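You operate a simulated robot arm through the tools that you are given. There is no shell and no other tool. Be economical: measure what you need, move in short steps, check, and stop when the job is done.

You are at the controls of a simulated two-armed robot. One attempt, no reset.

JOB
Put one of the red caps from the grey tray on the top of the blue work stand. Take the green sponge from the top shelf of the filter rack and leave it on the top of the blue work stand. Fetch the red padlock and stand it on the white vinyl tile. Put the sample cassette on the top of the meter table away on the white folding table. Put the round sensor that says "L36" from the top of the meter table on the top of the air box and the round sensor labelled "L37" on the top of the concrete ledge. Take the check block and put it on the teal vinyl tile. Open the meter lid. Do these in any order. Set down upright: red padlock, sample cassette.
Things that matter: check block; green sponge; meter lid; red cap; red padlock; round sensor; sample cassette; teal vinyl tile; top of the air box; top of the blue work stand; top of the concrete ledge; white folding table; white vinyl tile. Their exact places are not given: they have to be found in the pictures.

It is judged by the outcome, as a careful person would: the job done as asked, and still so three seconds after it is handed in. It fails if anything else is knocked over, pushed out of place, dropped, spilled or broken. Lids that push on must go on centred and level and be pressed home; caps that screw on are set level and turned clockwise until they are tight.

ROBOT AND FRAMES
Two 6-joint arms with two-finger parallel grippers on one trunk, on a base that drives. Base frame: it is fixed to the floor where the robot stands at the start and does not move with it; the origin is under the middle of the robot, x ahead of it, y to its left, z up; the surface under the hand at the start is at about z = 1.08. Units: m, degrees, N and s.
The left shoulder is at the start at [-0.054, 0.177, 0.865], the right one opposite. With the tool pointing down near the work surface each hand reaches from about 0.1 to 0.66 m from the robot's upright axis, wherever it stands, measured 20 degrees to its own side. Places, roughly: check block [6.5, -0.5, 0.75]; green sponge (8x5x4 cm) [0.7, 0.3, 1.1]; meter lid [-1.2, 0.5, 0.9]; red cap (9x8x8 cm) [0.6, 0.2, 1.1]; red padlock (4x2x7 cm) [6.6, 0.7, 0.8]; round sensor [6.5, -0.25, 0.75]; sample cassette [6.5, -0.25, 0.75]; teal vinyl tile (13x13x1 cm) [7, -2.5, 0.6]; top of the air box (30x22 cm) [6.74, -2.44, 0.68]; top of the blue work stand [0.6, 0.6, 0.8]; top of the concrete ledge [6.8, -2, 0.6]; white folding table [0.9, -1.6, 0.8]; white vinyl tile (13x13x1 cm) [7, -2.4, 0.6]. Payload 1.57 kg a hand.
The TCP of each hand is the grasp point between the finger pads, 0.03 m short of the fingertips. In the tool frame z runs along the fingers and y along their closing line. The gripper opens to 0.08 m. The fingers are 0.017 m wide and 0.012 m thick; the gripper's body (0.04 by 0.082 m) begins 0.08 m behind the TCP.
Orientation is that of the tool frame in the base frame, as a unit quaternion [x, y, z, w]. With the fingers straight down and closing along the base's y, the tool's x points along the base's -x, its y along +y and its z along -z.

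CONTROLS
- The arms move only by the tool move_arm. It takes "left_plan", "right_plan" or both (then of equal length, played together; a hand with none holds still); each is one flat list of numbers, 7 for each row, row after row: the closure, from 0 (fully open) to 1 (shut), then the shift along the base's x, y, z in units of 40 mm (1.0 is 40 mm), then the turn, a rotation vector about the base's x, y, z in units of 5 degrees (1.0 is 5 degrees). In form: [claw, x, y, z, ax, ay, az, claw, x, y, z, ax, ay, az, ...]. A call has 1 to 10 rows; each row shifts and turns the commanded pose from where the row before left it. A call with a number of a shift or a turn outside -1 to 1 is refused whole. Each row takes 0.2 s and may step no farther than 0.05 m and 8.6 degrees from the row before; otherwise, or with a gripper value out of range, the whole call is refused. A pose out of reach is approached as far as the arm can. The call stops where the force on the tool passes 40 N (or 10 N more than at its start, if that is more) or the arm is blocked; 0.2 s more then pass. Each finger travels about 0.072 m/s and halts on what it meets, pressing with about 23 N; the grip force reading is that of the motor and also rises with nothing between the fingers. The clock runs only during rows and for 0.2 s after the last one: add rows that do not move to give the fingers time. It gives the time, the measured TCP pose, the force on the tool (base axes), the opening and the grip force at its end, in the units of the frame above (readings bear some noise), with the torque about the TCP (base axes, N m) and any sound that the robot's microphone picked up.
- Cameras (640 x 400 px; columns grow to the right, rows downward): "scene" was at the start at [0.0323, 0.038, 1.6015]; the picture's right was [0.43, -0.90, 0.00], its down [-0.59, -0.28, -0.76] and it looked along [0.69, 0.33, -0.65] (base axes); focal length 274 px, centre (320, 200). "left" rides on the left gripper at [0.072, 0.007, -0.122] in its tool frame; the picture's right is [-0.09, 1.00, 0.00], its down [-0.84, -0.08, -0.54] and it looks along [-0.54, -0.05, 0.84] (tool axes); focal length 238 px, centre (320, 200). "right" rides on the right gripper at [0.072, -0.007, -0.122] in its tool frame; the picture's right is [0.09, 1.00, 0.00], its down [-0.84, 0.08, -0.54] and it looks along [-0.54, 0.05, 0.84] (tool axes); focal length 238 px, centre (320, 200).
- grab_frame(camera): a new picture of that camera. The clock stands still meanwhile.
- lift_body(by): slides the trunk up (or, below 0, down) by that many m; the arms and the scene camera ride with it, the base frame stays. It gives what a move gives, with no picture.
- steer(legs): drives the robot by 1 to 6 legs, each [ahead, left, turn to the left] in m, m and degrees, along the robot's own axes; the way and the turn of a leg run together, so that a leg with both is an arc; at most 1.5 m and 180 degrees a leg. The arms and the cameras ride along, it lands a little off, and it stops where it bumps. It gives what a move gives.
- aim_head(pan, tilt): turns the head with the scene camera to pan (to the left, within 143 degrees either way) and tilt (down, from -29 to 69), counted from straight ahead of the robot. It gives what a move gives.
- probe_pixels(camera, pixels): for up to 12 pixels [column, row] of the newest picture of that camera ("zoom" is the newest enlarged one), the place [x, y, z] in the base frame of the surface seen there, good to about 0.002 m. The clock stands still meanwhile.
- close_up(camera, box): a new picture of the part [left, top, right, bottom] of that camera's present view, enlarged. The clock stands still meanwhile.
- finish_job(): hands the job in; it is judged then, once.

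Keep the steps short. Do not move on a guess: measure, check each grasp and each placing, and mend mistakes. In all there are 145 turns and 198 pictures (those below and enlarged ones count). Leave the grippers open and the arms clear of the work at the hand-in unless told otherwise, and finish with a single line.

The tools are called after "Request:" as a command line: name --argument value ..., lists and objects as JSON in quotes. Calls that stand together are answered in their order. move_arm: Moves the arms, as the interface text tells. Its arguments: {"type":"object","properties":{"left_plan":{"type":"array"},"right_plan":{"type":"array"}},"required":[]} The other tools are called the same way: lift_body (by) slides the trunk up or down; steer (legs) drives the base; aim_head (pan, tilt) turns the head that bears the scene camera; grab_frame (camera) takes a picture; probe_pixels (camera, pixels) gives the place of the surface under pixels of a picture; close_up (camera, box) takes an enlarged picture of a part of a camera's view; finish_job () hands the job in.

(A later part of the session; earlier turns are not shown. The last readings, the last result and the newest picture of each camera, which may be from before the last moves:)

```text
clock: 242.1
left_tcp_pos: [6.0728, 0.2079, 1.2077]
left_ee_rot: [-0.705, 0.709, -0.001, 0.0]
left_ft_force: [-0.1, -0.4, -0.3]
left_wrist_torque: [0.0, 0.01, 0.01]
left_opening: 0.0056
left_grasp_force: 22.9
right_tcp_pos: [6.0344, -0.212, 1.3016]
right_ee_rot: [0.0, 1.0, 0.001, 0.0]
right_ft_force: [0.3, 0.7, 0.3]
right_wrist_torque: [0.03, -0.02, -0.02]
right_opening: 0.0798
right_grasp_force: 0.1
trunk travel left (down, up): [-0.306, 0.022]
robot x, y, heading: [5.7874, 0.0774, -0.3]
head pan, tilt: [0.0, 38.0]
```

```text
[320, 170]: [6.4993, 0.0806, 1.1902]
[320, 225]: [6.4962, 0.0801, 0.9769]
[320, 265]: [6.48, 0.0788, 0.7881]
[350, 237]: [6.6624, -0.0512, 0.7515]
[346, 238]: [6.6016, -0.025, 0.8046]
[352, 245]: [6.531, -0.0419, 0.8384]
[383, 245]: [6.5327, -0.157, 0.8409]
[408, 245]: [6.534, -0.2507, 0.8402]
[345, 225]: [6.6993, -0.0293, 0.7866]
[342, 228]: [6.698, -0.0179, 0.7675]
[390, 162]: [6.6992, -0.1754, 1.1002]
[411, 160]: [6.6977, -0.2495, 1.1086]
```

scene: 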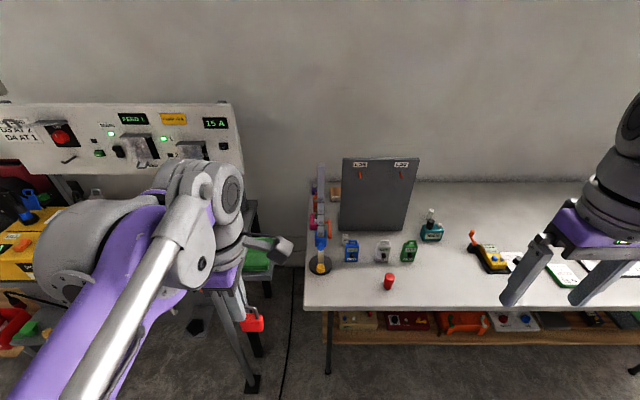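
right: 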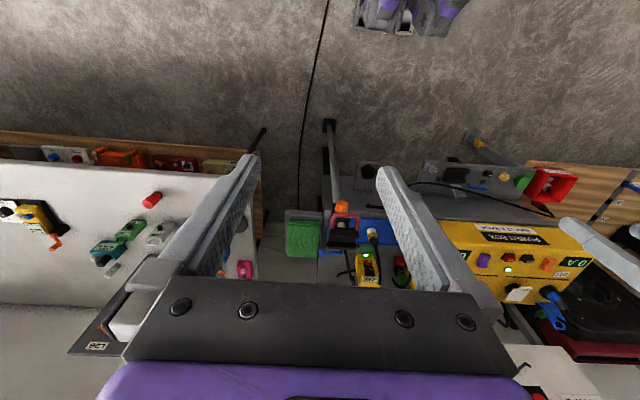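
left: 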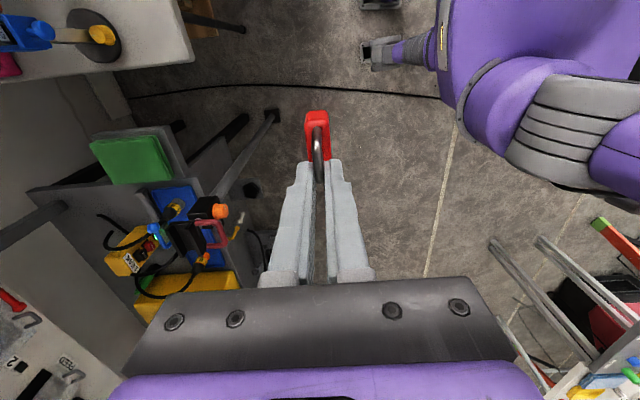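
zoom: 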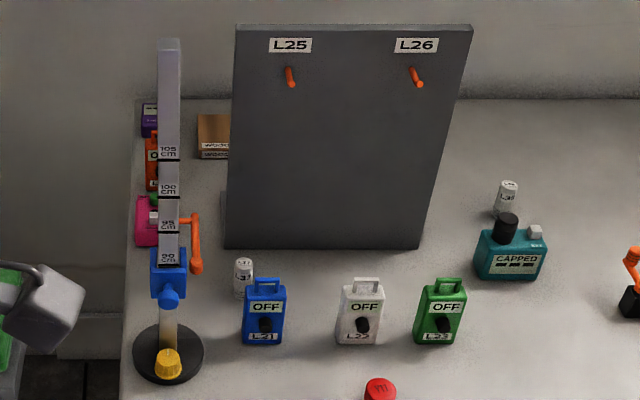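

L37 at (6.602,-0.023), behind logger L21; post at (6.50,0.08) reaching z≈1.22. Drive 0.28 m ahead (left hand stays short of the post).

Request:
steer --legs '[[0.28, 0, 0.2]]'

Request:
move_arm --right_plan '[0, 0.85, 0.55, -0.2, 0, 0, 0, 0, 0.85, 0.55, -0.2, 0, 0, 0, 0, 0.85, 0.55, -0.2, 0, 0, 0, 0, 0.85, 0.55, -0.2, 0, 0, 0, 0, 0.85, 0.55, -0.2, 0, 0, 0, 0, 0.85, 0.55, -0.2, 0, 0, 0, 0, 0.85, 0.55, -0.2, 0, 0, 0]'

Request:
grab_frame --camera "right"

Request:
grab_frame --camera "scene"

```text
clock: 244.0
left_tcp_pos: [6.3523, 0.2092, 1.2089]
left_ee_rot: [-0.707, 0.707, -0.001, -0.001]
left_ft_force: [-0.4, -0.5, -1.4]
left_wrist_torque: [0.01, 0.01, 0.01]
left_opening: 0.0061
left_grasp_force: 22.3
right_tcp_pos: [6.3153, -0.2109, 1.3024]
right_ee_rot: [-0.003, 1.0, 0.002, 0.001]
right_ft_force: [-0.2, -0.3, 0.6]
right_wrist_torque: [0.03, 0.03, 0.0]
right_opening: 0.0801
right_grasp_force: 0.0
trunk travel left (down, up): [-0.306, 0.022]
robot x, y, heading: [6.0729, 0.0763, 0.3]
head pan, tilt: [0.0, 38.0]
```

```text
clock: 245.6
left_tcp_pos: [6.3541, 0.2099, 1.2073]
left_ee_rot: [-0.707, 0.707, -0.001, -0.002]
left_ft_force: [0.4, 0.0, -0.7]
left_wrist_torque: [0.0, 0.0, 0.0]
left_opening: 0.0057
left_grasp_force: 22.9
right_tcp_pos: [6.5554, -0.0569, 1.2463]
right_ee_rot: [-0.003, 1.0, 0.001, -0.001]
right_ft_force: [-0.2, 0.0, 0.4]
right_wrist_torque: [-0.02, 0.03, 0.04]
right_opening: 0.0801
right_grasp_force: 0.1
trunk travel left (down, up): [-0.306, 0.022]
robot x, y, heading: [6.0657, 0.0797, 0.1]
head pan, tilt: [0.0, 38.0]
```

```text
80 pictures are left
```

right: 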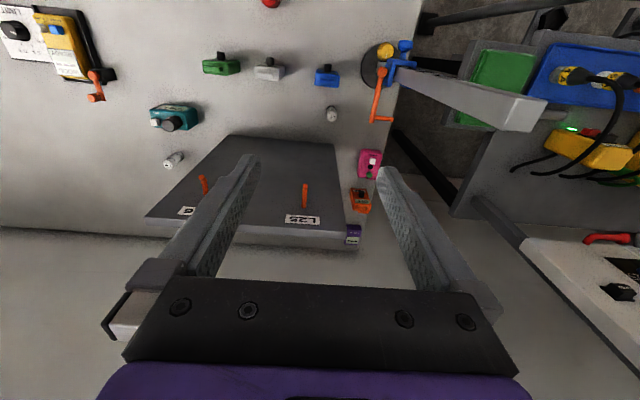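

```text
79 pictures are left
```

scene: 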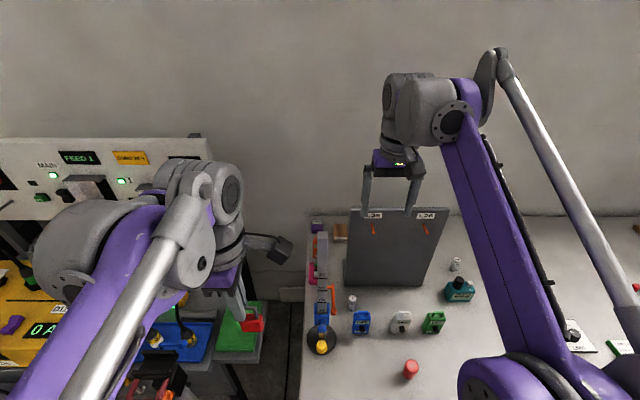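

Request:
probe_pixels --camera "right" --pixels '[[332, 113], [332, 108], [328, 114], [337, 114], [325, 146], [240, 138], [335, 185], [340, 215], [382, 108], [382, 119], [372, 115], [326, 75]]'

Request:
close_up --camera "right" --box '[270, 40, 430, 160]'

```text
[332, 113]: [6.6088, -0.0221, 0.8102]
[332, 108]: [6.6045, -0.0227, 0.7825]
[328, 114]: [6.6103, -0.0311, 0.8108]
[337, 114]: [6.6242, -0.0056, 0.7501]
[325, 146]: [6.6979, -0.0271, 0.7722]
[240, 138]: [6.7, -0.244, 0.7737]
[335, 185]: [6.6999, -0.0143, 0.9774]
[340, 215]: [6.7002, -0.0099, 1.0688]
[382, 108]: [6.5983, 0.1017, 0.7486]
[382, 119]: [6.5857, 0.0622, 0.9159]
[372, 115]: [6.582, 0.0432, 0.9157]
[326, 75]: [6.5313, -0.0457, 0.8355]
```

```text
3.33 times, centred on (350, 100) of right
```

zoom: 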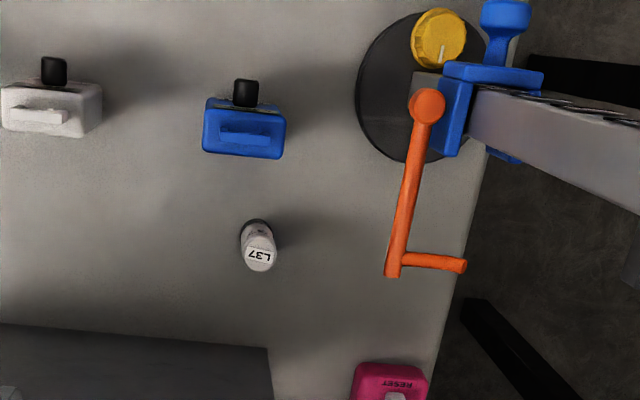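

L37 centre ≈(6.611,-0.022), top 0.81; the orange lever (y≥0.043, z 0.916) is 2 cm clear. Descend over L37.

Request:
move_arm --right_plan '[0.3, 0.174, 0.103, -0.9, 0, 0, 0, 0.35, 0.174, 0.103, -0.9, 0, 0, 0, 0.35, 0.174, 0.103, -0.9, 0, 0, 0, 0.35, 0.174, 0.103, -0.9, 0, 0, 0, 0.35, 0.174, 0.103, -0.9, 0, 0, 0, 0.35, 0.174, 0.103, -0.9, 0, 0, 0, 0.35, 0.174, 0.103, -0.9, 0, 0, 0, 0.35, 0.174, 0.103, -0.9, 0, 0, 0]'

Request:
grab_frame --camera "right"

```text
clock: 247.4
left_tcp_pos: [6.3538, 0.2089, 1.2073]
left_ee_rot: [-0.707, 0.707, -0.002, -0.001]
left_ft_force: [0.0, -0.3, -1.4]
left_wrist_torque: [0.0, 0.0, 0.01]
left_opening: 0.0053
left_grasp_force: 23.2
right_tcp_pos: [6.6122, -0.024, 0.9554]
right_ee_rot: [-0.003, 1.0, 0.001, -0.001]
right_ft_force: [0.2, 0.3, 0.7]
right_wrist_torque: [0.03, 0.02, 0.01]
right_opening: 0.052
right_grasp_force: 0.0
trunk travel left (down, up): [-0.306, 0.022]
robot x, y, heading: [6.0707, 0.0798, 0.3]
head pan, tilt: [0.0, 38.0]
```

```text
77 pictures are left
```

right: 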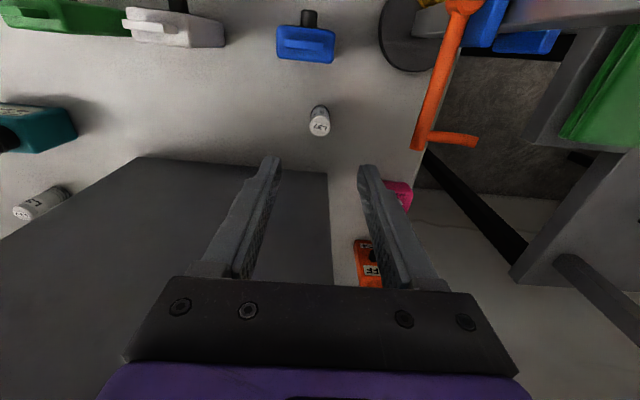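

Aligned. Descend to 0.787 and close.

Request:
move_arm --right_plan '[0.35, 0, 0, -0.9, 0, 0, 0, 0.35, 0, 0, -0.9, 0, 0, 0, 0.35, 0, 0, -0.9, 0, 0, 0, 0.35, 0, 0, -0.9, 0, 0, 0, 0.35, 0, 0, -0.6, 0, 0, 0, 0.7, 0, 0, 0, 0, 0, 0, 0.9, 0, 0, 0, 0, 0, 0, 0.9, 0, 0, 0, 0, 0, 0]'

Request:
grab_frame --camera "right"

```text
clock: 249.2
left_tcp_pos: [6.3528, 0.2095, 1.2085]
left_ee_rot: [-0.707, 0.707, 0.0, 0.0]
left_ft_force: [0.6, 0.6, -1.2]
left_wrist_torque: [0.02, 0.01, 0.01]
left_opening: 0.0053
left_grasp_force: 22.6
right_tcp_pos: [6.6107, -0.0241, 0.7895]
right_ee_rot: [-0.003, 1.0, 0.002, 0.001]
right_ft_force: [-0.9, -0.2, -0.5]
right_wrist_torque: [0.02, -0.01, 0.01]
right_opening: 0.0223
right_grasp_force: 23.3
trunk travel left (down, up): [-0.306, 0.022]
robot x, y, heading: [6.0704, 0.0784, 0.3]
head pan, tilt: [0.0, 38.0]
```

```text
76 pictures are left
```

right: 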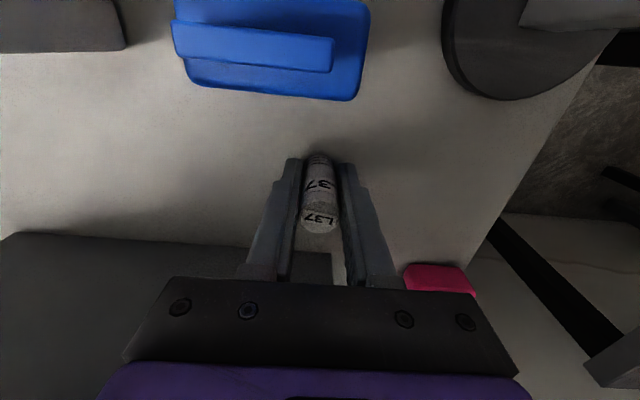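

L37 held. Lift straight up, then pull back.

Request:
move_arm --right_plan '[0.9, 0, 0, 0.6, 0, 0, 0, 0.9, 0, -0.05, 0.95, 0, 0, 0, 0.9, 0, -0.05, 0.95, 0, 0, 0, 0.9, 0, -0.05, 0.95, 0, 0, 0, 0.9, 0, -0.05, 0.95, 0, 0, 0, 0.9, 0, -0.05, 0.95, 0, 0, 0, 0.9, 0, -0.05, 0.95, 0, 0, 0, 0.9, 0, -0.05, 0.95, 0, 0, 0, 0.9, 0, -0.05, 0.95, 0, 0, 0, 0.9, 0, -0.05, 0.95, 0, 0, 0]'

Request:
move_arm --right_plan '[0.9, -0.9, -0.5, 0.3, 0, 0, 0, 0.9, -0.9, -0.5, 0.3, 0, 0, 0, 0.9, -0.9, -0.5, 0.3, 0, 0, 0, 0.9, -0.9, -0.5, 0.3, 0, 0, 0, 0.9, -0.9, -0.5, 0.3, 0, 0, 0, 0.9, -0.9, -0.5, 0.3, 0, 0, 0, 0.9, -0.9, -0.5, 0, 0, 0, 0]'

Request:
steer --legs '[[-0.32, 0, 0], [0, -1.3, 0], [0, -1.2, 0]]'

Request:
aim_head --pan 0 --tilt 45

Request:
grab_frame --camera "scene"

```text
clock: 251.4
left_tcp_pos: [6.3529, 0.2103, 1.2087]
left_ee_rot: [0.707, -0.707, 0.0, 0.001]
left_ft_force: [0.5, 0.6, -1.2]
left_wrist_torque: [0.03, 0.02, -0.01]
left_opening: 0.0056
left_grasp_force: 22.7
right_tcp_pos: [6.6109, -0.0407, 1.1567]
right_ee_rot: [-0.002, 1.0, 0.001, 0.001]
right_ft_force: [-0.8, 0.2, -0.9]
right_wrist_torque: [0.0, 0.02, -0.06]
right_opening: 0.0225
right_grasp_force: 22.7
trunk travel left (down, up): [-0.306, 0.022]
robot x, y, heading: [6.0671, 0.0801, 0.2]
head pan, tilt: [0.0, 38.0]
```

```text
clock: 253.0
left_tcp_pos: [6.3524, 0.2101, 1.2083]
left_ee_rot: [0.707, -0.707, 0.0, 0.001]
left_ft_force: [-1.0, -0.3, -0.5]
left_wrist_torque: [0.01, 0.04, -0.05]
left_opening: 0.006
left_grasp_force: 23.1
right_tcp_pos: [6.3568, -0.1812, 1.2274]
right_ee_rot: [-0.003, 1.0, 0.0, 0.001]
right_ft_force: [0.4, 0.5, 0.2]
right_wrist_torque: [0.02, -0.02, -0.01]
right_opening: 0.0228
right_grasp_force: 22.9
trunk travel left (down, up): [-0.306, 0.022]
robot x, y, heading: [6.0687, 0.0791, 0.3]
head pan, tilt: [0.0, 38.0]
```

```text
clock: 276.8
left_tcp_pos: [6.0136, -2.3037, 1.208]
left_ee_rot: [-0.701, 0.713, -0.001, 0.0]
left_ft_force: [0.3, 0.1, -1.2]
left_wrist_torque: [0.04, 0.03, -0.03]
left_opening: 0.0053
left_grasp_force: 23.1
right_tcp_pos: [6.0113, -2.6945, 1.2275]
right_ee_rot: [0.005, 1.0, 0.001, 0.001]
right_ft_force: [-0.5, 0.0, -0.3]
right_wrist_torque: [-0.03, 0.04, 0.03]
right_opening: 0.0223
right_grasp_force: 22.9
trunk travel left (down, up): [-0.306, 0.022]
robot x, y, heading: [5.7315, -2.4273, -0.6]
head pan, tilt: [0.0, 38.0]
```

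```text
clock: 277.5
left_tcp_pos: [6.0143, -2.3035, 1.2079]
left_ee_rot: [-0.701, 0.713, -0.001, -0.001]
left_ft_force: [-0.4, 0.1, -1.0]
left_wrist_torque: [0.01, -0.05, 0.01]
left_opening: 0.0057
left_grasp_force: 23.1
right_tcp_pos: [6.0119, -2.6949, 1.2281]
right_ee_rot: [0.005, 1.0, 0.001, 0.001]
right_ft_force: [-0.1, 0.0, 0.1]
right_wrist_torque: [0.02, 0.0, -0.02]
right_opening: 0.0224
right_grasp_force: 23.2
trunk travel left (down, up): [-0.306, 0.022]
robot x, y, heading: [5.7299, -2.43, -0.9]
head pan, tilt: [0.0, 45.0]
```

```text
75 pictures are left
```

scene: 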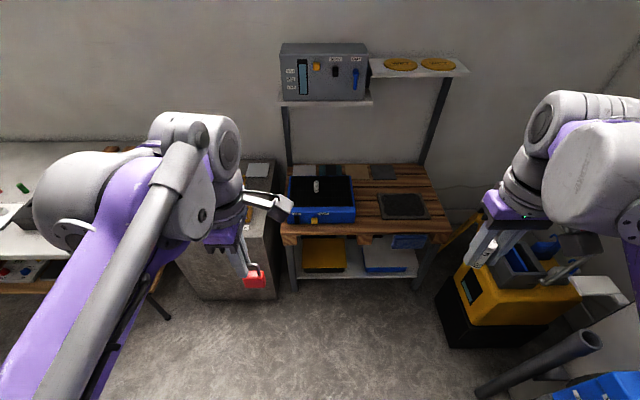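

L36 still upright. Drive forward to the bench again (axis ≈6.32,-2.435).

Request:
steer --legs '[[0, 0, 0.9], [0.4, 0, 0], [0.18, 0, 0]]'

Request:
aim_head --pan 5 --tilt 50

Request:
grab_frame --camera "scene"

```text
clock: 281.4
left_tcp_pos: [6.5905, -2.2958, 1.2076]
left_ee_rot: [-0.707, 0.707, -0.001, -0.001]
left_ft_force: [0.1, 0.2, -0.3]
left_wrist_torque: [0.07, -0.03, 0.02]
left_opening: 0.0058
left_grasp_force: 22.5
right_tcp_pos: [6.5951, -2.688, 1.2282]
right_ee_rot: [-0.003, 1.0, 0.001, 0.001]
right_ft_force: [-0.6, 0.2, -1.1]
right_wrist_torque: [0.0, 0.0, -0.03]
right_opening: 0.0227
right_grasp_force: 22.8
trunk travel left (down, up): [-0.306, 0.022]
robot x, y, heading: [6.3048, -2.4255, 0.2]
head pan, tilt: [0.0, 45.0]
```

```text
clock: 282.1
left_tcp_pos: [6.5929, -2.2961, 1.2084]
left_ee_rot: [-0.706, 0.708, -0.001, 0.0]
left_ft_force: [1.1, -0.3, -1.0]
left_wrist_torque: [0.02, -0.01, 0.02]
left_opening: 0.0057
left_grasp_force: 22.9
right_tcp_pos: [6.5965, -2.6889, 1.2278]
right_ee_rot: [-0.002, 1.0, 0.001, 0.0]
right_ft_force: [0.0, -0.3, -0.5]
right_wrist_torque: [0.0, 0.0, 0.0]
right_opening: 0.0222
right_grasp_force: 22.7
trunk travel left (down, up): [-0.306, 0.022]
robot x, y, heading: [6.3088, -2.4302, 0.2]
head pan, tilt: [5.0, 50.0]
```

```text
74 pictures are left
```

scene: 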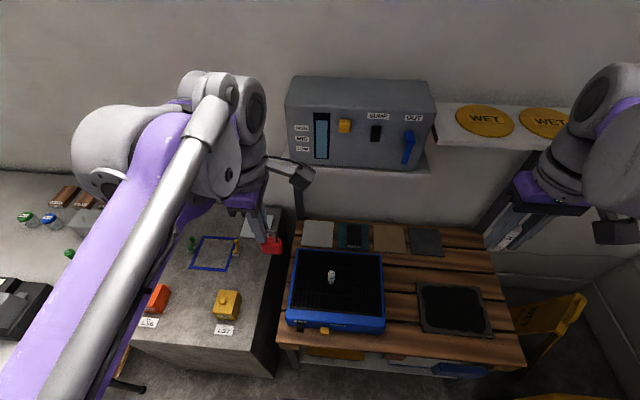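

Left hand: go down at (6.74,-2.235), beside the air box.

Request:
move_arm --left_plan '[1, 0.3675, 0.1525, -0.9, 0, 0, 0, 1, 0.3675, 0.1525, -0.9, 0, 0, 0, 1, 0.3675, 0.1525, -0.9, 0, 0, 0, 1, 0.3675, 0.1525, -0.9, 0, 0, 0, 1, 0.3675, 0.1525, -0.9, 0, 0, 0, 1, 0.3675, 0.1525, -0.9, 0, 0, 0, 1, 0.3675, 0.1525, -0.9, 0, 0, 0, 1, 0.3675, 0.1525, -0.9, 0, 0, 0, 1, 0.3675, 0.1525, -0.9, 0, 0, 0, 1, 0.3675, 0.1525, -0.9, 0, 0, 0]'

Request:
grab_frame --camera "left"

Request:
grab_frame --camera "scene"

```text
clock: 284.3
left_tcp_pos: [6.7393, -2.2353, 0.8467]
left_ee_rot: [-0.706, 0.708, 0.0, -0.001]
left_ft_force: [0.6, 0.0, -0.6]
left_wrist_torque: [0.0, 0.0, 0.02]
left_opening: 0.0058
left_grasp_force: 23.0
right_tcp_pos: [6.5967, -2.6893, 1.2283]
right_ee_rot: [-0.003, 1.0, 0.001, 0.001]
right_ft_force: [0.5, 0.1, 0.5]
right_wrist_torque: [0.04, 0.02, 0.0]
right_opening: 0.0225
right_grasp_force: 22.6
trunk travel left (down, up): [-0.306, 0.022]
robot x, y, heading: [6.3095, -2.4261, 0.1]
head pan, tilt: [5.0, 50.0]
```

```text
73 pictures are left
```

left: 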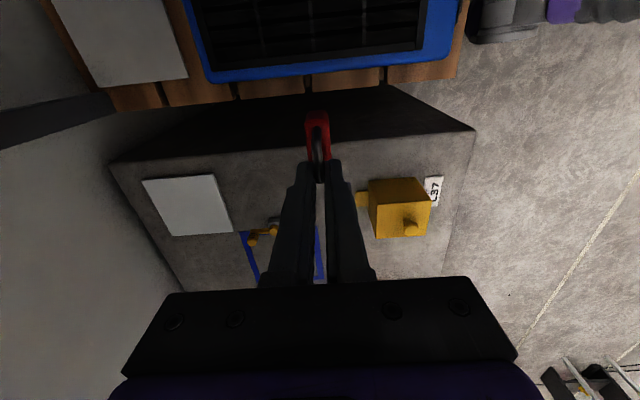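

```text
72 pictures are left
```

scene: 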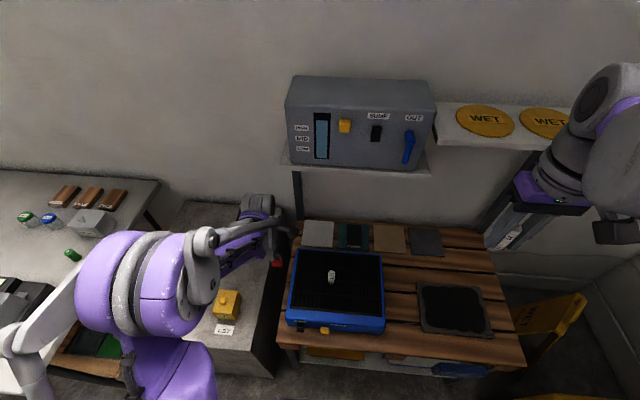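

Descend to 0.735, then go forward under the shelf.

Request:
move_arm --left_plan '[1, 0, 0, -0.95, 0, 0, 0, 1, 0, 0, -0.95, 0, 0, 0, 1, 0, 0, -0.9, 0, 0, 0, 1, 0.9, 0, 0, 0, 0, 0, 1, 0.9, 0, 0, 0, 0, 0, 1, 0.9, 0, 0, 0, 0, 0, 1, 0.9, 0, 0, 0, 0, 0, 1, 0.9, 0, 0, 0, 0, 0, 1, 0.85, 0, 0, 0, 0, 0]'

Request:
grab_frame --camera "left"

Request:
grab_frame --camera "scene"

```text
clock: 286.3
left_tcp_pos: [6.9531, -2.2354, 0.7341]
left_ee_rot: [-0.706, 0.708, 0.0, 0.0]
left_ft_force: [0.9, -0.7, -0.5]
left_wrist_torque: [0.01, 0.03, 0.02]
left_opening: 0.0052
left_grasp_force: 22.6
right_tcp_pos: [6.5971, -2.6879, 1.2271]
right_ee_rot: [-0.004, 1.0, 0.002, 0.001]
right_ft_force: [0.8, 0.9, -0.6]
right_wrist_torque: [0.0, -0.01, 0.03]
right_opening: 0.0224
right_grasp_force: 22.7
trunk travel left (down, up): [-0.306, 0.022]
robot x, y, heading: [6.3101, -2.4259, 0.3]
head pan, tilt: [5.0, 50.0]
```

```text
71 pictures are left
```

left: 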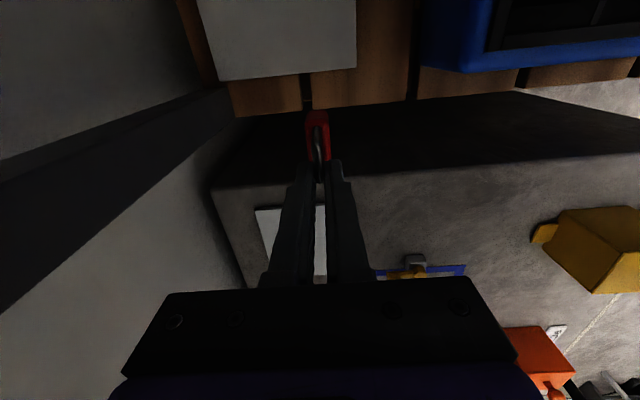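

```text
70 pictures are left
```

scene: 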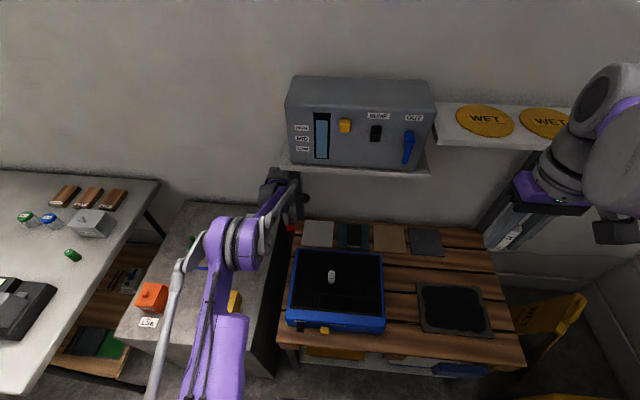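

Shift right 0.105 m over the white tile.

Request:
move_arm --left_plan '[1, 0, -0.875, 0, 0, 0, 0, 1, 0, -0.875, 0, 0, 0, 0, 1, 0, -0.875, 0, 0, 0, 0]'

Request:
grab_frame --camera "left"

Request:
close_up --camera "scene" --box '[240, 150, 400, 270]'

```text
clock: 287.1
left_tcp_pos: [6.9534, -2.3404, 0.7347]
left_ee_rot: [-0.706, 0.708, 0.0, -0.001]
left_ft_force: [0.3, -1.1, -0.7]
left_wrist_torque: [0.03, -0.02, 0.0]
left_opening: 0.0057
left_grasp_force: 23.1
right_tcp_pos: [6.5955, -2.6888, 1.2275]
right_ee_rot: [-0.003, 1.0, 0.002, 0.0]
right_ft_force: [0.3, 0.2, 0.3]
right_wrist_torque: [0.0, 0.0, 0.01]
right_opening: 0.0226
right_grasp_force: 23.0
trunk travel left (down, up): [-0.306, 0.022]
robot x, y, heading: [6.3096, -2.4259, 0.4]
head pan, tilt: [5.0, 50.0]
```

```text
69 pictures are left
```

left: 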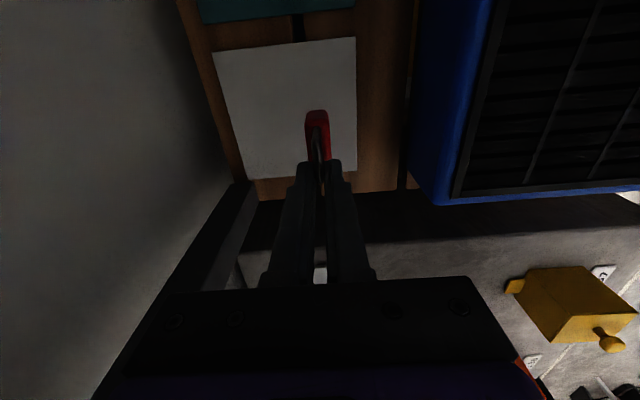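

```text
3.33 times, centred on (320, 210) of scene
```

zoom: 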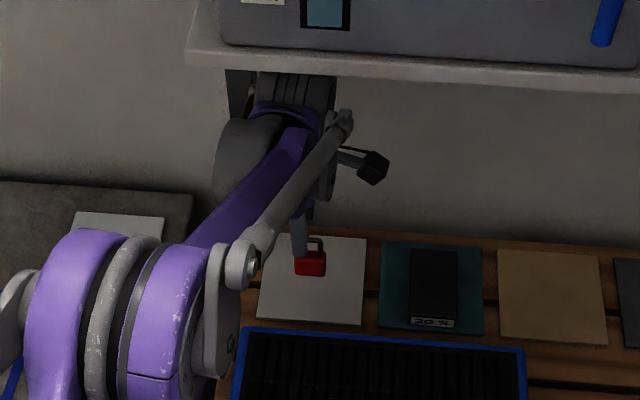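

Upright above the tile. Lower in small steps.

Request:
move_arm --left_plan '[1, 0, 0, -0.6, 0, 0, 0, 1, 0, 0, -0.4, 0, 0, 0, 1, 0, 0, -0.12, 0, 0, 0, 1, 0, 0, -0.06, 0, 0, 0]'

```text
clock: 288.1
left_tcp_pos: [6.9531, -2.3409, 0.689]
left_ee_rot: [0.707, -0.707, 0.001, 0.001]
left_ft_force: [0.5, -1.2, -0.9]
left_wrist_torque: [-0.03, -0.01, 0.01]
left_opening: 0.0058
left_grasp_force: 22.4
right_tcp_pos: [6.5959, -2.6886, 1.228]
right_ee_rot: [-0.003, 1.0, 0.001, 0.001]
right_ft_force: [0.0, 0.9, 0.0]
right_wrist_torque: [-0.02, -0.01, 0.02]
right_opening: 0.0224
right_grasp_force: 22.2
trunk travel left (down, up): [-0.306, 0.022]
robot x, y, heading: [6.3112, -2.4232, 0.1]
head pan, tilt: [5.0, 50.0]
```

Request:
move_arm --left_plan '[1, 0, 0, -0.05, 0, 0, 0, 1, 0, 0, -0.04, 0, 0, 0]'

Request:
close_up --camera "scene" --box '[290, 190, 370, 250]'

```text
clock: 288.7
left_tcp_pos: [6.9523, -2.3406, 0.6847]
left_ee_rot: [-0.706, 0.708, -0.001, 0.0]
left_ft_force: [-0.3, -0.3, -0.3]
left_wrist_torque: [0.04, 0.01, 0.03]
left_opening: 0.0056
left_grasp_force: 22.6
right_tcp_pos: [6.5959, -2.6876, 1.2274]
right_ee_rot: [-0.003, 1.0, 0.001, 0.0]
right_ft_force: [-0.4, 0.5, -0.8]
right_wrist_torque: [-0.01, 0.01, 0.01]
right_opening: 0.0224
right_grasp_force: 22.5
trunk travel left (down, up): [-0.306, 0.022]
robot x, y, heading: [6.3087, -2.4258, 0.5]
head pan, tilt: [5.0, 50.0]
```

```text
6.67 times, centred on (330, 220) of scene
```

zoom: 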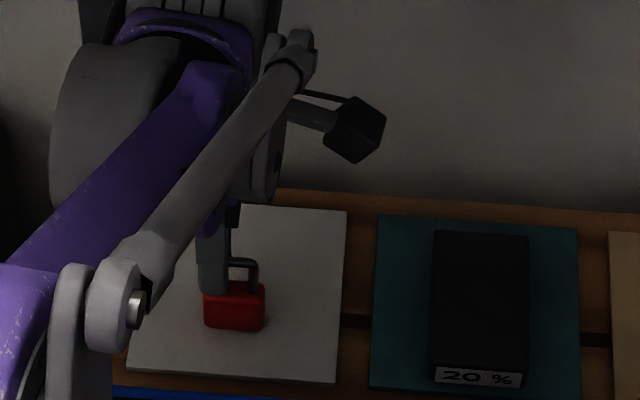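

Nearly down; lower until contact reads.

Request:
move_arm --left_plan '[1, 0, 0, -0.04, 0, 0, 0, 1, 0, 0, -0.03, 0, 0, 0]'

```text
clock: 289.3
left_tcp_pos: [6.9531, -2.3407, 0.6841]
left_ee_rot: [-0.706, 0.708, -0.002, 0.0]
left_ft_force: [0.2, 0.2, 16.4]
left_wrist_torque: [-0.22, 0.01, 0.01]
left_opening: 0.0056
left_grasp_force: 22.8
right_tcp_pos: [6.5947, -2.6878, 1.2284]
right_ee_rot: [-0.003, 1.0, 0.002, 0.002]
right_ft_force: [-0.5, 0.5, -0.5]
right_wrist_torque: [0.0, 0.01, 0.0]
right_opening: 0.0223
right_grasp_force: 23.1
trunk travel left (down, up): [-0.306, 0.022]
robot x, y, heading: [6.3087, -2.4267, 0.2]
head pan, tilt: [5.0, 50.0]
```

Firm contact. Ease 2 mm, open slightly, rise.

Request:
move_arm --left_plan '[1, 0, 0, 0.05, 0, 0, 0, 0.8, 0, 0, 0, 0, 0, 0, 0.6, 0, 0, 0, 0, 0, 0, 0.5, 0, 0, 0, 0, 0, 0, 0.5, 0, 0, 0.4, 0, 0, 0, 0.5, 0, 0, 0.6, 0, 0, 0]'

Request:
grab_frame --camera "left"

Request:
close_up --camera "scene" --box '[290, 190, 370, 250]'

```text
clock: 290.7
left_tcp_pos: [6.9526, -2.3409, 0.7243]
left_ee_rot: [-0.706, 0.708, -0.001, 0.0]
left_ft_force: [0.6, -0.3, 0.0]
left_wrist_torque: [-0.05, -0.06, -0.02]
left_opening: 0.0402
left_grasp_force: 0.1
right_tcp_pos: [6.5961, -2.6867, 1.2274]
right_ee_rot: [-0.002, 1.0, 0.002, 0.001]
right_ft_force: [-0.9, -0.7, -1.3]
right_wrist_torque: [-0.02, 0.04, -0.03]
right_opening: 0.0225
right_grasp_force: 22.7
trunk travel left (down, up): [-0.306, 0.022]
robot x, y, heading: [6.3072, -2.427, 0.2]
head pan, tilt: [5.0, 50.0]
```

```text
66 pictures are left
```

left: 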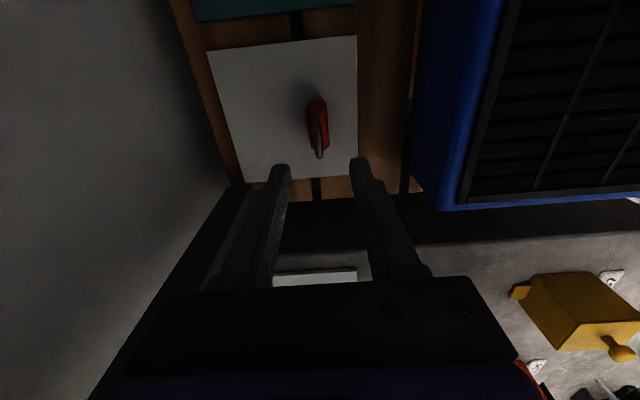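

```text
6.67 times, centred on (330, 220) of scene
```

zoom: 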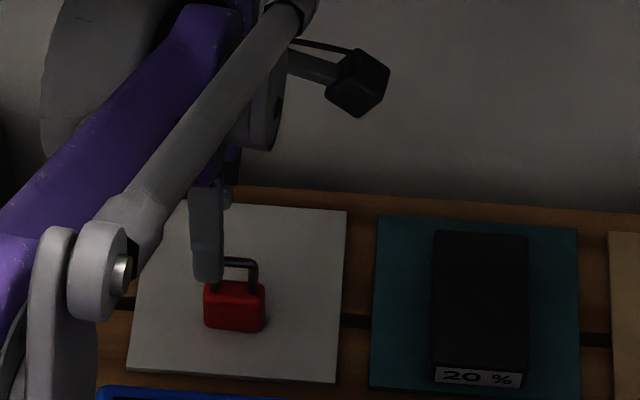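

Padlock stands on the white tile. Withdraw left: +y, back, up.

Request:
move_arm --left_plan '[0.5, 0, 0, 0.3, 0, 0, 0, 0.5, 0, 0.9, 0, 0, 0, 0, 0.5, 0, 0.9, 0, 0, 0, 0, 0.5, 0, 0.8, 0, 0, 0, 0, 0.5, -0.9, 0, 0, 0, 0, 0, 0.5, -0.9, 0, 0, 0, 0, 0, 0.5, -0.9, 0, 0, 0, 0, 0, 0.5, -0.9, 0, 0, 0, 0, 0, 0.5, -0.9, 0, 0, 0, 0, 0, 0.2, -0.9, 0, 0.3, 0, 0, 0]'

Request:
move_arm --left_plan '[0, -0.3, 0, 0.9, 0, 0, 0, 0, -0.3, 0, 0.9, 0, 0, 0, 0, -0.3, 0, 0.9, 0, 0, 0, 0, -0.3, 0, 0.9, 0, 0, 0, 0, -0.3, 0, 0.9, 0, 0, -1, 0, -0.3, 0, 0.9, 0, 0, -1, 0, -0.3, 0, 0.9, 0, 0, -1, 0, -0.3, 0, 0.9, 0, 0, -1, 0, -0.3, 0, 0.9, 0, 0, -1, 0, -0.3, 0, 0.9, 0, 0, -1]'

Request:
move_arm --left_plan '[0, -0.2, 0, 0.6, 0, 0, -1, 0, -0.2, 0, 0.6, 0, 0, -1, 0, -0.2, 0, 0.6, 0, 0, -1, 0, -0.2, 0, 0.3, 0, 0, -1, 0, -0.2, 0, 0, 0, 0, -1, 0, 0, 0, 0, 0, 0, -1, 0, 0, 0, 0, 0, 0, -1, 0, 0, 0, 0, 0, 0, -1, 0, 0, 0, 0, 0, 0, -1, 0, 0, 0, 0, 0, 0, -1]'

Request:
grab_frame --camera "scene"

```text
clock: 292.9
left_tcp_pos: [6.7357, -2.2373, 0.7481]
left_ee_rot: [-0.706, 0.708, -0.001, -0.001]
left_ft_force: [-0.8, 0.4, 0.0]
left_wrist_torque: [-0.01, -0.02, 0.0]
left_opening: 0.064
left_grasp_force: 0.0
right_tcp_pos: [6.5954, -2.6894, 1.2281]
right_ee_rot: [-0.002, 1.0, 0.001, 0.001]
right_ft_force: [-1.0, 0.5, 0.0]
right_wrist_torque: [0.01, -0.02, 0.03]
right_opening: 0.0223
right_grasp_force: 23.3
trunk travel left (down, up): [-0.306, 0.022]
robot x, y, heading: [6.3088, -2.4258, -0.1]
head pan, tilt: [5.0, 50.0]
```

```text
clock: 295.1
left_tcp_pos: [6.6154, -2.2375, 1.1089]
left_ee_rot: [-0.498, 0.867, 0.0, -0.001]
left_ft_force: [0.0, -0.2, -0.3]
left_wrist_torque: [0.01, -0.01, 0.01]
left_opening: 0.08
left_grasp_force: 0.0
right_tcp_pos: [6.5951, -2.6877, 1.2284]
right_ee_rot: [-0.002, 1.0, 0.001, 0.001]
right_ft_force: [-0.2, 0.8, -0.2]
right_wrist_torque: [0.0, 0.03, 0.0]
right_opening: 0.0226
right_grasp_force: 23.1
trunk travel left (down, up): [-0.306, 0.022]
robot x, y, heading: [6.3065, -2.4229, 0.2]
head pan, tilt: [5.0, 50.0]
```

```text
clock: 297.3
left_tcp_pos: [6.5773, -2.2364, 1.1916]
left_ee_rot: [-0.085, 0.996, 0.0, 0.0]
left_ft_force: [0.5, 0.1, 0.0]
left_wrist_torque: [-0.04, 0.01, 0.0]
left_opening: 0.08
left_grasp_force: 0.0
right_tcp_pos: [6.5969, -2.6878, 1.2287]
right_ee_rot: [-0.002, 1.0, 0.0, 0.001]
right_ft_force: [0.0, -0.2, -0.3]
right_wrist_torque: [0.01, -0.04, -0.02]
right_opening: 0.0227
right_grasp_force: 23.2
trunk travel left (down, up): [-0.306, 0.022]
robot x, y, heading: [6.3085, -2.4265, 0.2]
head pan, tilt: [5.0, 50.0]
```

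```text
64 pictures are left
```

scene: 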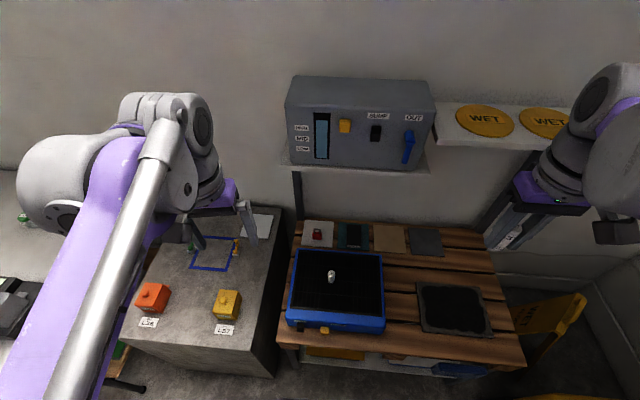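

All placed so far is fine. Back off 0.25 m and strafe left 0.48 m to face the ledge for L37.

Request:
steer --legs '[[-0.25, 0, 0], [0, 0.48, 0], [0.06, 0, 0]]'

Request:
aim_head --pan -5 --tilt 52

Request:
grab_frame --camera "scene"

```text
clock: 304.0
left_tcp_pos: [6.3863, -1.759, 1.1923]
left_ee_rot: [-0.085, 0.996, -0.001, -0.001]
left_ft_force: [-0.4, 0.6, -0.3]
left_wrist_torque: [0.01, 0.02, -0.02]
left_opening: 0.08
left_grasp_force: 0.0
right_tcp_pos: [6.4032, -2.2096, 1.2279]
right_ee_rot: [0.0, 1.0, 0.001, 0.001]
right_ft_force: [-0.7, -0.6, -0.3]
right_wrist_torque: [0.03, -0.02, 0.0]
right_opening: 0.0225
right_grasp_force: 23.1
trunk travel left (down, up): [-0.306, 0.022]
robot x, y, heading: [6.1145, -1.9484, 0.1]
head pan, tilt: [5.0, 50.0]
```

```text
clock: 304.7
left_tcp_pos: [6.388, -1.759, 1.1913]
left_ee_rot: [-0.085, 0.996, 0.0, -0.002]
left_ft_force: [-0.7, -0.2, -0.5]
left_wrist_torque: [-0.01, -0.01, 0.0]
left_opening: 0.0798
left_grasp_force: 0.0
right_tcp_pos: [6.4046, -2.2087, 1.2275]
right_ee_rot: [-0.001, 1.0, 0.001, -0.001]
right_ft_force: [0.4, 0.2, -0.3]
right_wrist_torque: [-0.02, 0.01, 0.01]
right_opening: 0.0225
right_grasp_force: 23.7
trunk travel left (down, up): [-0.306, 0.022]
robot x, y, heading: [6.1151, -1.9441, -0.0]
head pan, tilt: [-5.0, 52.0]
```

```text
63 pictures are left
```

scene: 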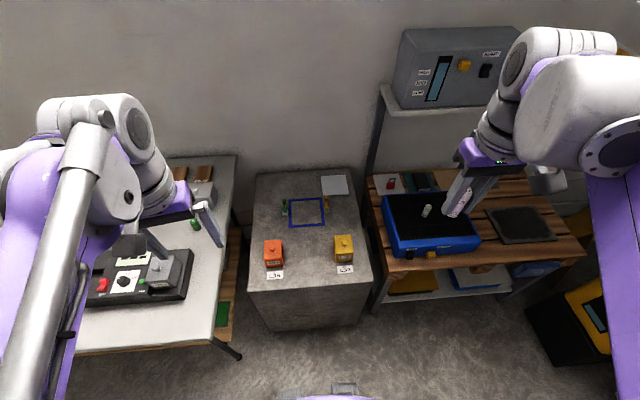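

Request:
probe_pixels --camera "scene" --pixels '[[308, 250], [308, 235], [273, 245], [343, 240], [275, 275], [343, 270], [250, 288], [362, 288], [290, 225], [326, 225]]'

Request:
close_up --camera "scene" --box '[240, 170, 380, 300]'

```text
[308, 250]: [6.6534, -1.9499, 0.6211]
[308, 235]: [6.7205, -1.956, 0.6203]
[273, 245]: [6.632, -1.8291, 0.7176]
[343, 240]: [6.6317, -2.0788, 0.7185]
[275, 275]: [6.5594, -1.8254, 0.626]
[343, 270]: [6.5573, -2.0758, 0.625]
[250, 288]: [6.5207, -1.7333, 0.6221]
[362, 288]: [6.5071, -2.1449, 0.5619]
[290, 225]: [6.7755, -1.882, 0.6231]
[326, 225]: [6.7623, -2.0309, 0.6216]
```

```text
3.08 times, centred on (310, 235) of scene
```

zoom: 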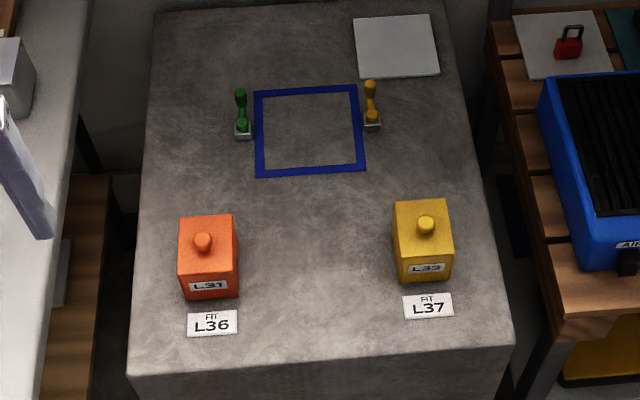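

Free spot at (6.66,-1.953), z 0.6205. Move the right hand there and down to 0.70.

Request:
move_arm --right_plan '[0.9, 0.6375, 0.64, -0.4, 0, 0, 0, 0.9, 0.6375, 0.64, -0.4, 0, 0, 0, 0.9, 0.6375, 0.64, -0.4, 0, 0, 0, 0.9, 0.6375, 0.64, -0.4, 0, 0, 0, 0.9, 0.6375, 0.64, -0.4, 0, 0, 0, 0.9, 0.6375, 0.64, -0.4, 0, 0, 0, 0.9, 0.6375, 0.64, -0.4, 0, 0, 0, 0.9, 0.6375, 0.64, -0.4, 0, 0, 0, 0.9, 0.6375, 0.64, -0.4, 0, 0, 0, 0.9, 0.6375, 0.64, -0.4, 0, 0, 0]'

Request:
move_arm --right_plan '[0.9, 0, 0, -0.92, 0, 0, 0, 0.9, 0, 0, -0.92, 0, 0, 0, 0.9, 0, 0, -0.92, 0, 0, 0, 0.9, 0, 0, -0.92, 0, 0, 0, 0.9, 0, 0, -0.92, 0, 0, 0, 0.9, 0, 0, -0.92, 0, 0, 0, 0.9, 0, 0, -0.92, 0, 0, 0, 0.9, 0, 0, -0.92, 0, 0, 0, 0.9, 0, 0, -0.92, 0, 0, 0, 0.9, 0, 0, -0.88, 0, 0, 0]'

Request:
grab_frame --camera "right"

```text
clock: 306.9
left_tcp_pos: [6.3881, -1.7582, 1.191]
left_ee_rot: [-0.085, 0.996, -0.001, -0.002]
left_ft_force: [0.6, 0.5, 0.2]
left_wrist_torque: [0.02, 0.0, -0.03]
left_opening: 0.0799
left_grasp_force: 0.0
right_tcp_pos: [6.6609, -1.9528, 1.0674]
right_ee_rot: [0.0, 1.0, 0.001, 0.0]
right_ft_force: [0.2, 0.4, 0.1]
right_wrist_torque: [-0.03, 0.02, 0.01]
right_opening: 0.0224
right_grasp_force: 22.9
trunk travel left (down, up): [-0.306, 0.022]
robot x, y, heading: [6.121, -1.9458, -0.1]
head pan, tilt: [-5.0, 52.0]
```

```text
clock: 309.1
left_tcp_pos: [6.3884, -1.7575, 1.192]
left_ee_rot: [-0.085, 0.996, 0.0, -0.002]
left_ft_force: [0.2, 0.2, -0.4]
left_wrist_torque: [-0.01, -0.01, -0.07]
left_opening: 0.0801
left_grasp_force: 0.0
right_tcp_pos: [6.6592, -1.9535, 0.7015]
right_ee_rot: [-0.001, 1.0, 0.001, 0.0]
right_ft_force: [-0.5, 0.1, -0.1]
right_wrist_torque: [-0.04, 0.0, 0.02]
right_opening: 0.0227
right_grasp_force: 23.7
trunk travel left (down, up): [-0.306, 0.022]
robot x, y, heading: [6.1188, -1.9456, -0.0]
head pan, tilt: [-5.0, 52.0]
```

```text
61 pictures are left
```

right: 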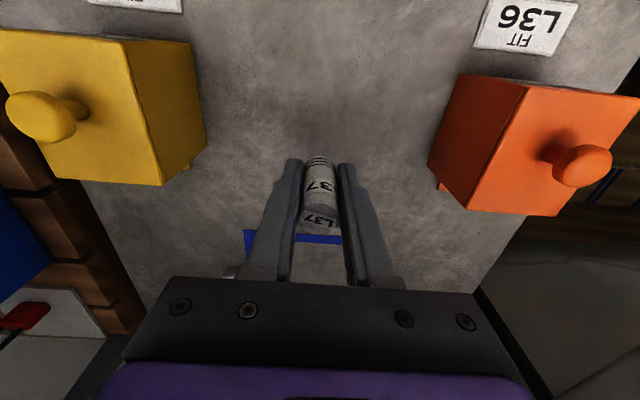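

Lower to contact.

Request:
move_arm --right_plan '[0.9, 0, 0, -0.5, 0, 0, 0, 0.9, 0, 0, -0.35, 0, 0, 0, 0.9, 0, 0, -0.1, 0, 0, 0, 0.9, 0, 0, -0.06, 0, 0, 0]'

```text
clock: 310.1
left_tcp_pos: [6.3881, -1.7581, 1.1917]
left_ee_rot: [-0.084, 0.996, 0.0, -0.001]
left_ft_force: [-0.9, 0.1, 0.1]
left_wrist_torque: [0.02, 0.0, -0.02]
left_opening: 0.0801
left_grasp_force: 0.0
right_tcp_pos: [6.6599, -1.955, 0.6615]
right_ee_rot: [-0.001, 1.0, 0.0, 0.001]
right_ft_force: [0.5, 0.3, -0.7]
right_wrist_torque: [0.02, 0.0, 0.02]
right_opening: 0.0224
right_grasp_force: 23.3
trunk travel left (down, up): [-0.306, 0.022]
robot x, y, heading: [6.1146, -1.9476, -0.0]
head pan, tilt: [-5.0, 52.0]
```

Request:
move_arm --right_plan '[0.9, 0, 0, -0.04, 0, 0, 0, 0.9, 0, 0, -0.03, 0, 0, 0]'

```text
clock: 310.7
left_tcp_pos: [6.3863, -1.7576, 1.1933]
left_ee_rot: [-0.084, 0.996, 0.0, -0.001]
left_ft_force: [0.2, 0.2, 0.2]
left_wrist_torque: [-0.02, 0.01, 0.0]
left_opening: 0.08
left_grasp_force: 0.2
right_tcp_pos: [6.6604, -1.9524, 0.6592]
right_ee_rot: [-0.002, 1.0, 0.001, 0.001]
right_ft_force: [-0.5, -0.2, 8.4]
right_wrist_torque: [-0.01, -0.01, -0.03]
right_opening: 0.0223
right_grasp_force: 22.5
trunk travel left (down, up): [-0.306, 0.022]
robot x, y, heading: [6.1157, -1.9471, -0.1]
head pan, tilt: [-5.0, 52.0]
```

Contact (8 N). Ease 1 mm, release, rise.

Request:
move_arm --right_plan '[0.9, 0, 0, 0.03, 0, 0, 0, 0.6, 0, 0, 0, 0, 0, 0, 0.3, 0, 0, 0, 0, 0, 0, 0.3, 0, 0, 0, 0, 0, 0, 0.3, 0, 0, 0.4, 0, 0, 0, 0.3, 0, 0, 0.9, 0, 0, 0, 0.2, 0, 0, 0.9, 0, 0, 0, 0, 0, 0, 0.9, 0, 0, 0, 0, 0, 0, 0.9, 0, 0, 0, 0, 0, 0, 0.9, 0, 0, 0]'

Request:
grab_frame --camera "right"

```text
clock: 312.9
left_tcp_pos: [6.3853, -1.7584, 1.1926]
left_ee_rot: [-0.084, 0.996, 0.0, -0.001]
left_ft_force: [0.5, -0.3, -0.5]
left_wrist_torque: [0.02, -0.05, -0.01]
left_opening: 0.0803
left_grasp_force: 0.1
right_tcp_pos: [6.658, -1.9522, 0.8558]
right_ee_rot: [-0.002, 1.0, 0.0, 0.0]
right_ft_force: [0.2, 0.1, -0.3]
right_wrist_torque: [-0.01, 0.01, 0.02]
right_opening: 0.0799
right_grasp_force: 0.0
trunk travel left (down, up): [-0.306, 0.022]
robot x, y, heading: [6.1161, -1.9466, 0.1]
head pan, tilt: [-5.0, 52.0]
```

```text
60 pictures are left
```

right: 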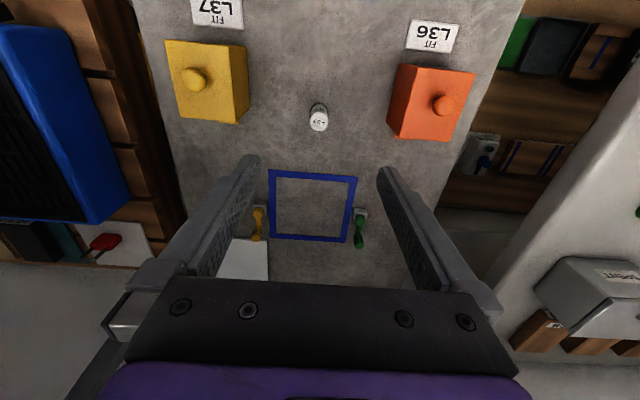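

L37 stands on the ledge. Raise the right hand, straighten the left, and go back to the meter table for the cassette.

Request:
move_arm --left_plan '[0, -0.2, 0, 0.3, 0, 0, -0.97, 0, -0.2, 0, 0.3, 0, 0, -0.97, 0, -0.2, 0, 0.3, 0, 0, 0, 0, -0.2, 0, 0.3, 0, 0, 0, 0, 0, 0, 0, 0, 0, 0, 0, 0, 0, 0, 0, 0, 0, 0, 0, 0, 0, 0, 0, 0, 0, 0, 0, 0, 0, 0, 0]' --right_plan '[0, -0.6, -0.2, 0.95, 0, 0, 0, 0, -0.6, -0.2, 0.95, 0, 0, 0, 0, -0.6, -0.2, 0.95, 0, 0, 0, 0, -0.6, -0.2, 0.95, 0, 0, 0, 0, -0.6, -0.2, 0.95, 0, 0, 0, 0, -0.6, -0.2, 0.95, 0, 0, 0, 0, -0.6, -0.2, 0.95, 0, 0, 0, 0, -0.6, -0.2, 0.95, 0, 0, 0]'

Request:
steer --legs '[[-0.22, 0, 0], [0, 0.8, 0], [0, 0.82, 0], [0.1, 0, 0]]'

Request:
aim_head --pan 10 --tilt 52

Request:
grab_frame --camera "scene"

Request:
grab_frame --camera "left"

```text
clock: 314.7
left_tcp_pos: [6.3531, -1.7587, 1.2411]
left_ee_rot: [0.0, 1.0, 0.0, -0.001]
left_ft_force: [0.5, 0.1, -0.2]
left_wrist_torque: [0.01, -0.02, -0.03]
left_opening: 0.0801
left_grasp_force: 0.1
right_tcp_pos: [6.4664, -2.0167, 1.1606]
right_ee_rot: [-0.001, 1.0, 0.002, 0.001]
right_ft_force: [0.4, 0.4, -0.5]
right_wrist_torque: [-0.01, -0.03, -0.02]
right_opening: 0.0799
right_grasp_force: 0.0
trunk travel left (down, up): [-0.306, 0.022]
robot x, y, heading: [6.1167, -1.9503, -0.1]
head pan, tilt: [-5.0, 52.0]
```

```text
clock: 331.3
left_tcp_pos: [6.2301, -0.1456, 1.2398]
left_ee_rot: [0.0, 1.0, 0.0, 0.0]
left_ft_force: [-0.1, 0.4, 0.2]
left_wrist_torque: [-0.01, 0.03, 0.0]
left_opening: 0.0796
left_grasp_force: 0.1
right_tcp_pos: [6.3443, -0.4039, 1.1587]
right_ee_rot: [0.0, 1.0, 0.001, 0.001]
right_ft_force: [0.0, -0.2, 0.0]
right_wrist_torque: [-0.01, 0.0, -0.02]
right_opening: 0.0799
right_grasp_force: 0.0
trunk travel left (down, up): [-0.306, 0.022]
robot x, y, heading: [5.9924, -0.3395, -0.1]
head pan, tilt: [-5.0, 52.0]
```

```text
clock: 332.1
left_tcp_pos: [6.2319, -0.1439, 1.2391]
left_ee_rot: [0.0, 1.0, 0.0, -0.001]
left_ft_force: [0.3, -1.4, 0.8]
left_wrist_torque: [0.02, 0.0, 0.04]
left_opening: 0.0798
left_grasp_force: 0.1
right_tcp_pos: [6.3454, -0.4041, 1.1602]
right_ee_rot: [0.0, 1.0, 0.001, 0.001]
right_ft_force: [0.1, 0.7, -0.2]
right_wrist_torque: [-0.01, 0.01, 0.0]
right_opening: 0.0801
right_grasp_force: 0.1
trunk travel left (down, up): [-0.306, 0.022]
robot x, y, heading: [5.9949, -0.3338, 0.2]
head pan, tilt: [10.0, 52.0]
```

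```text
59 pictures are left
```

scene: 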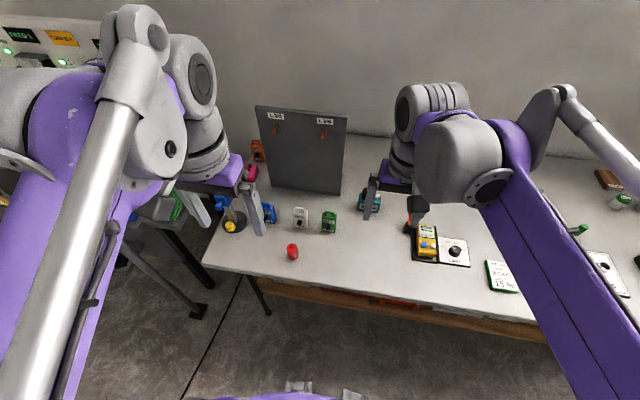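

```text
58 pictures are left
```

left: 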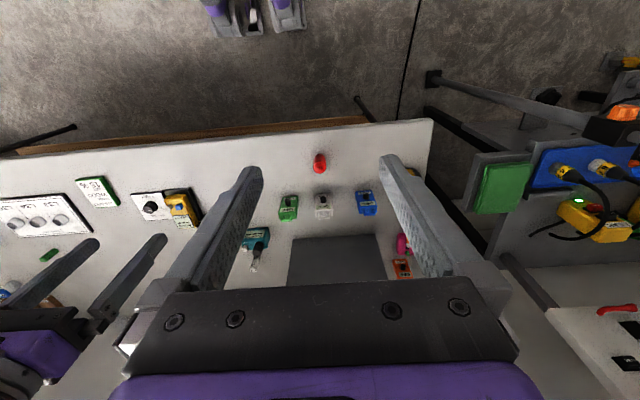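

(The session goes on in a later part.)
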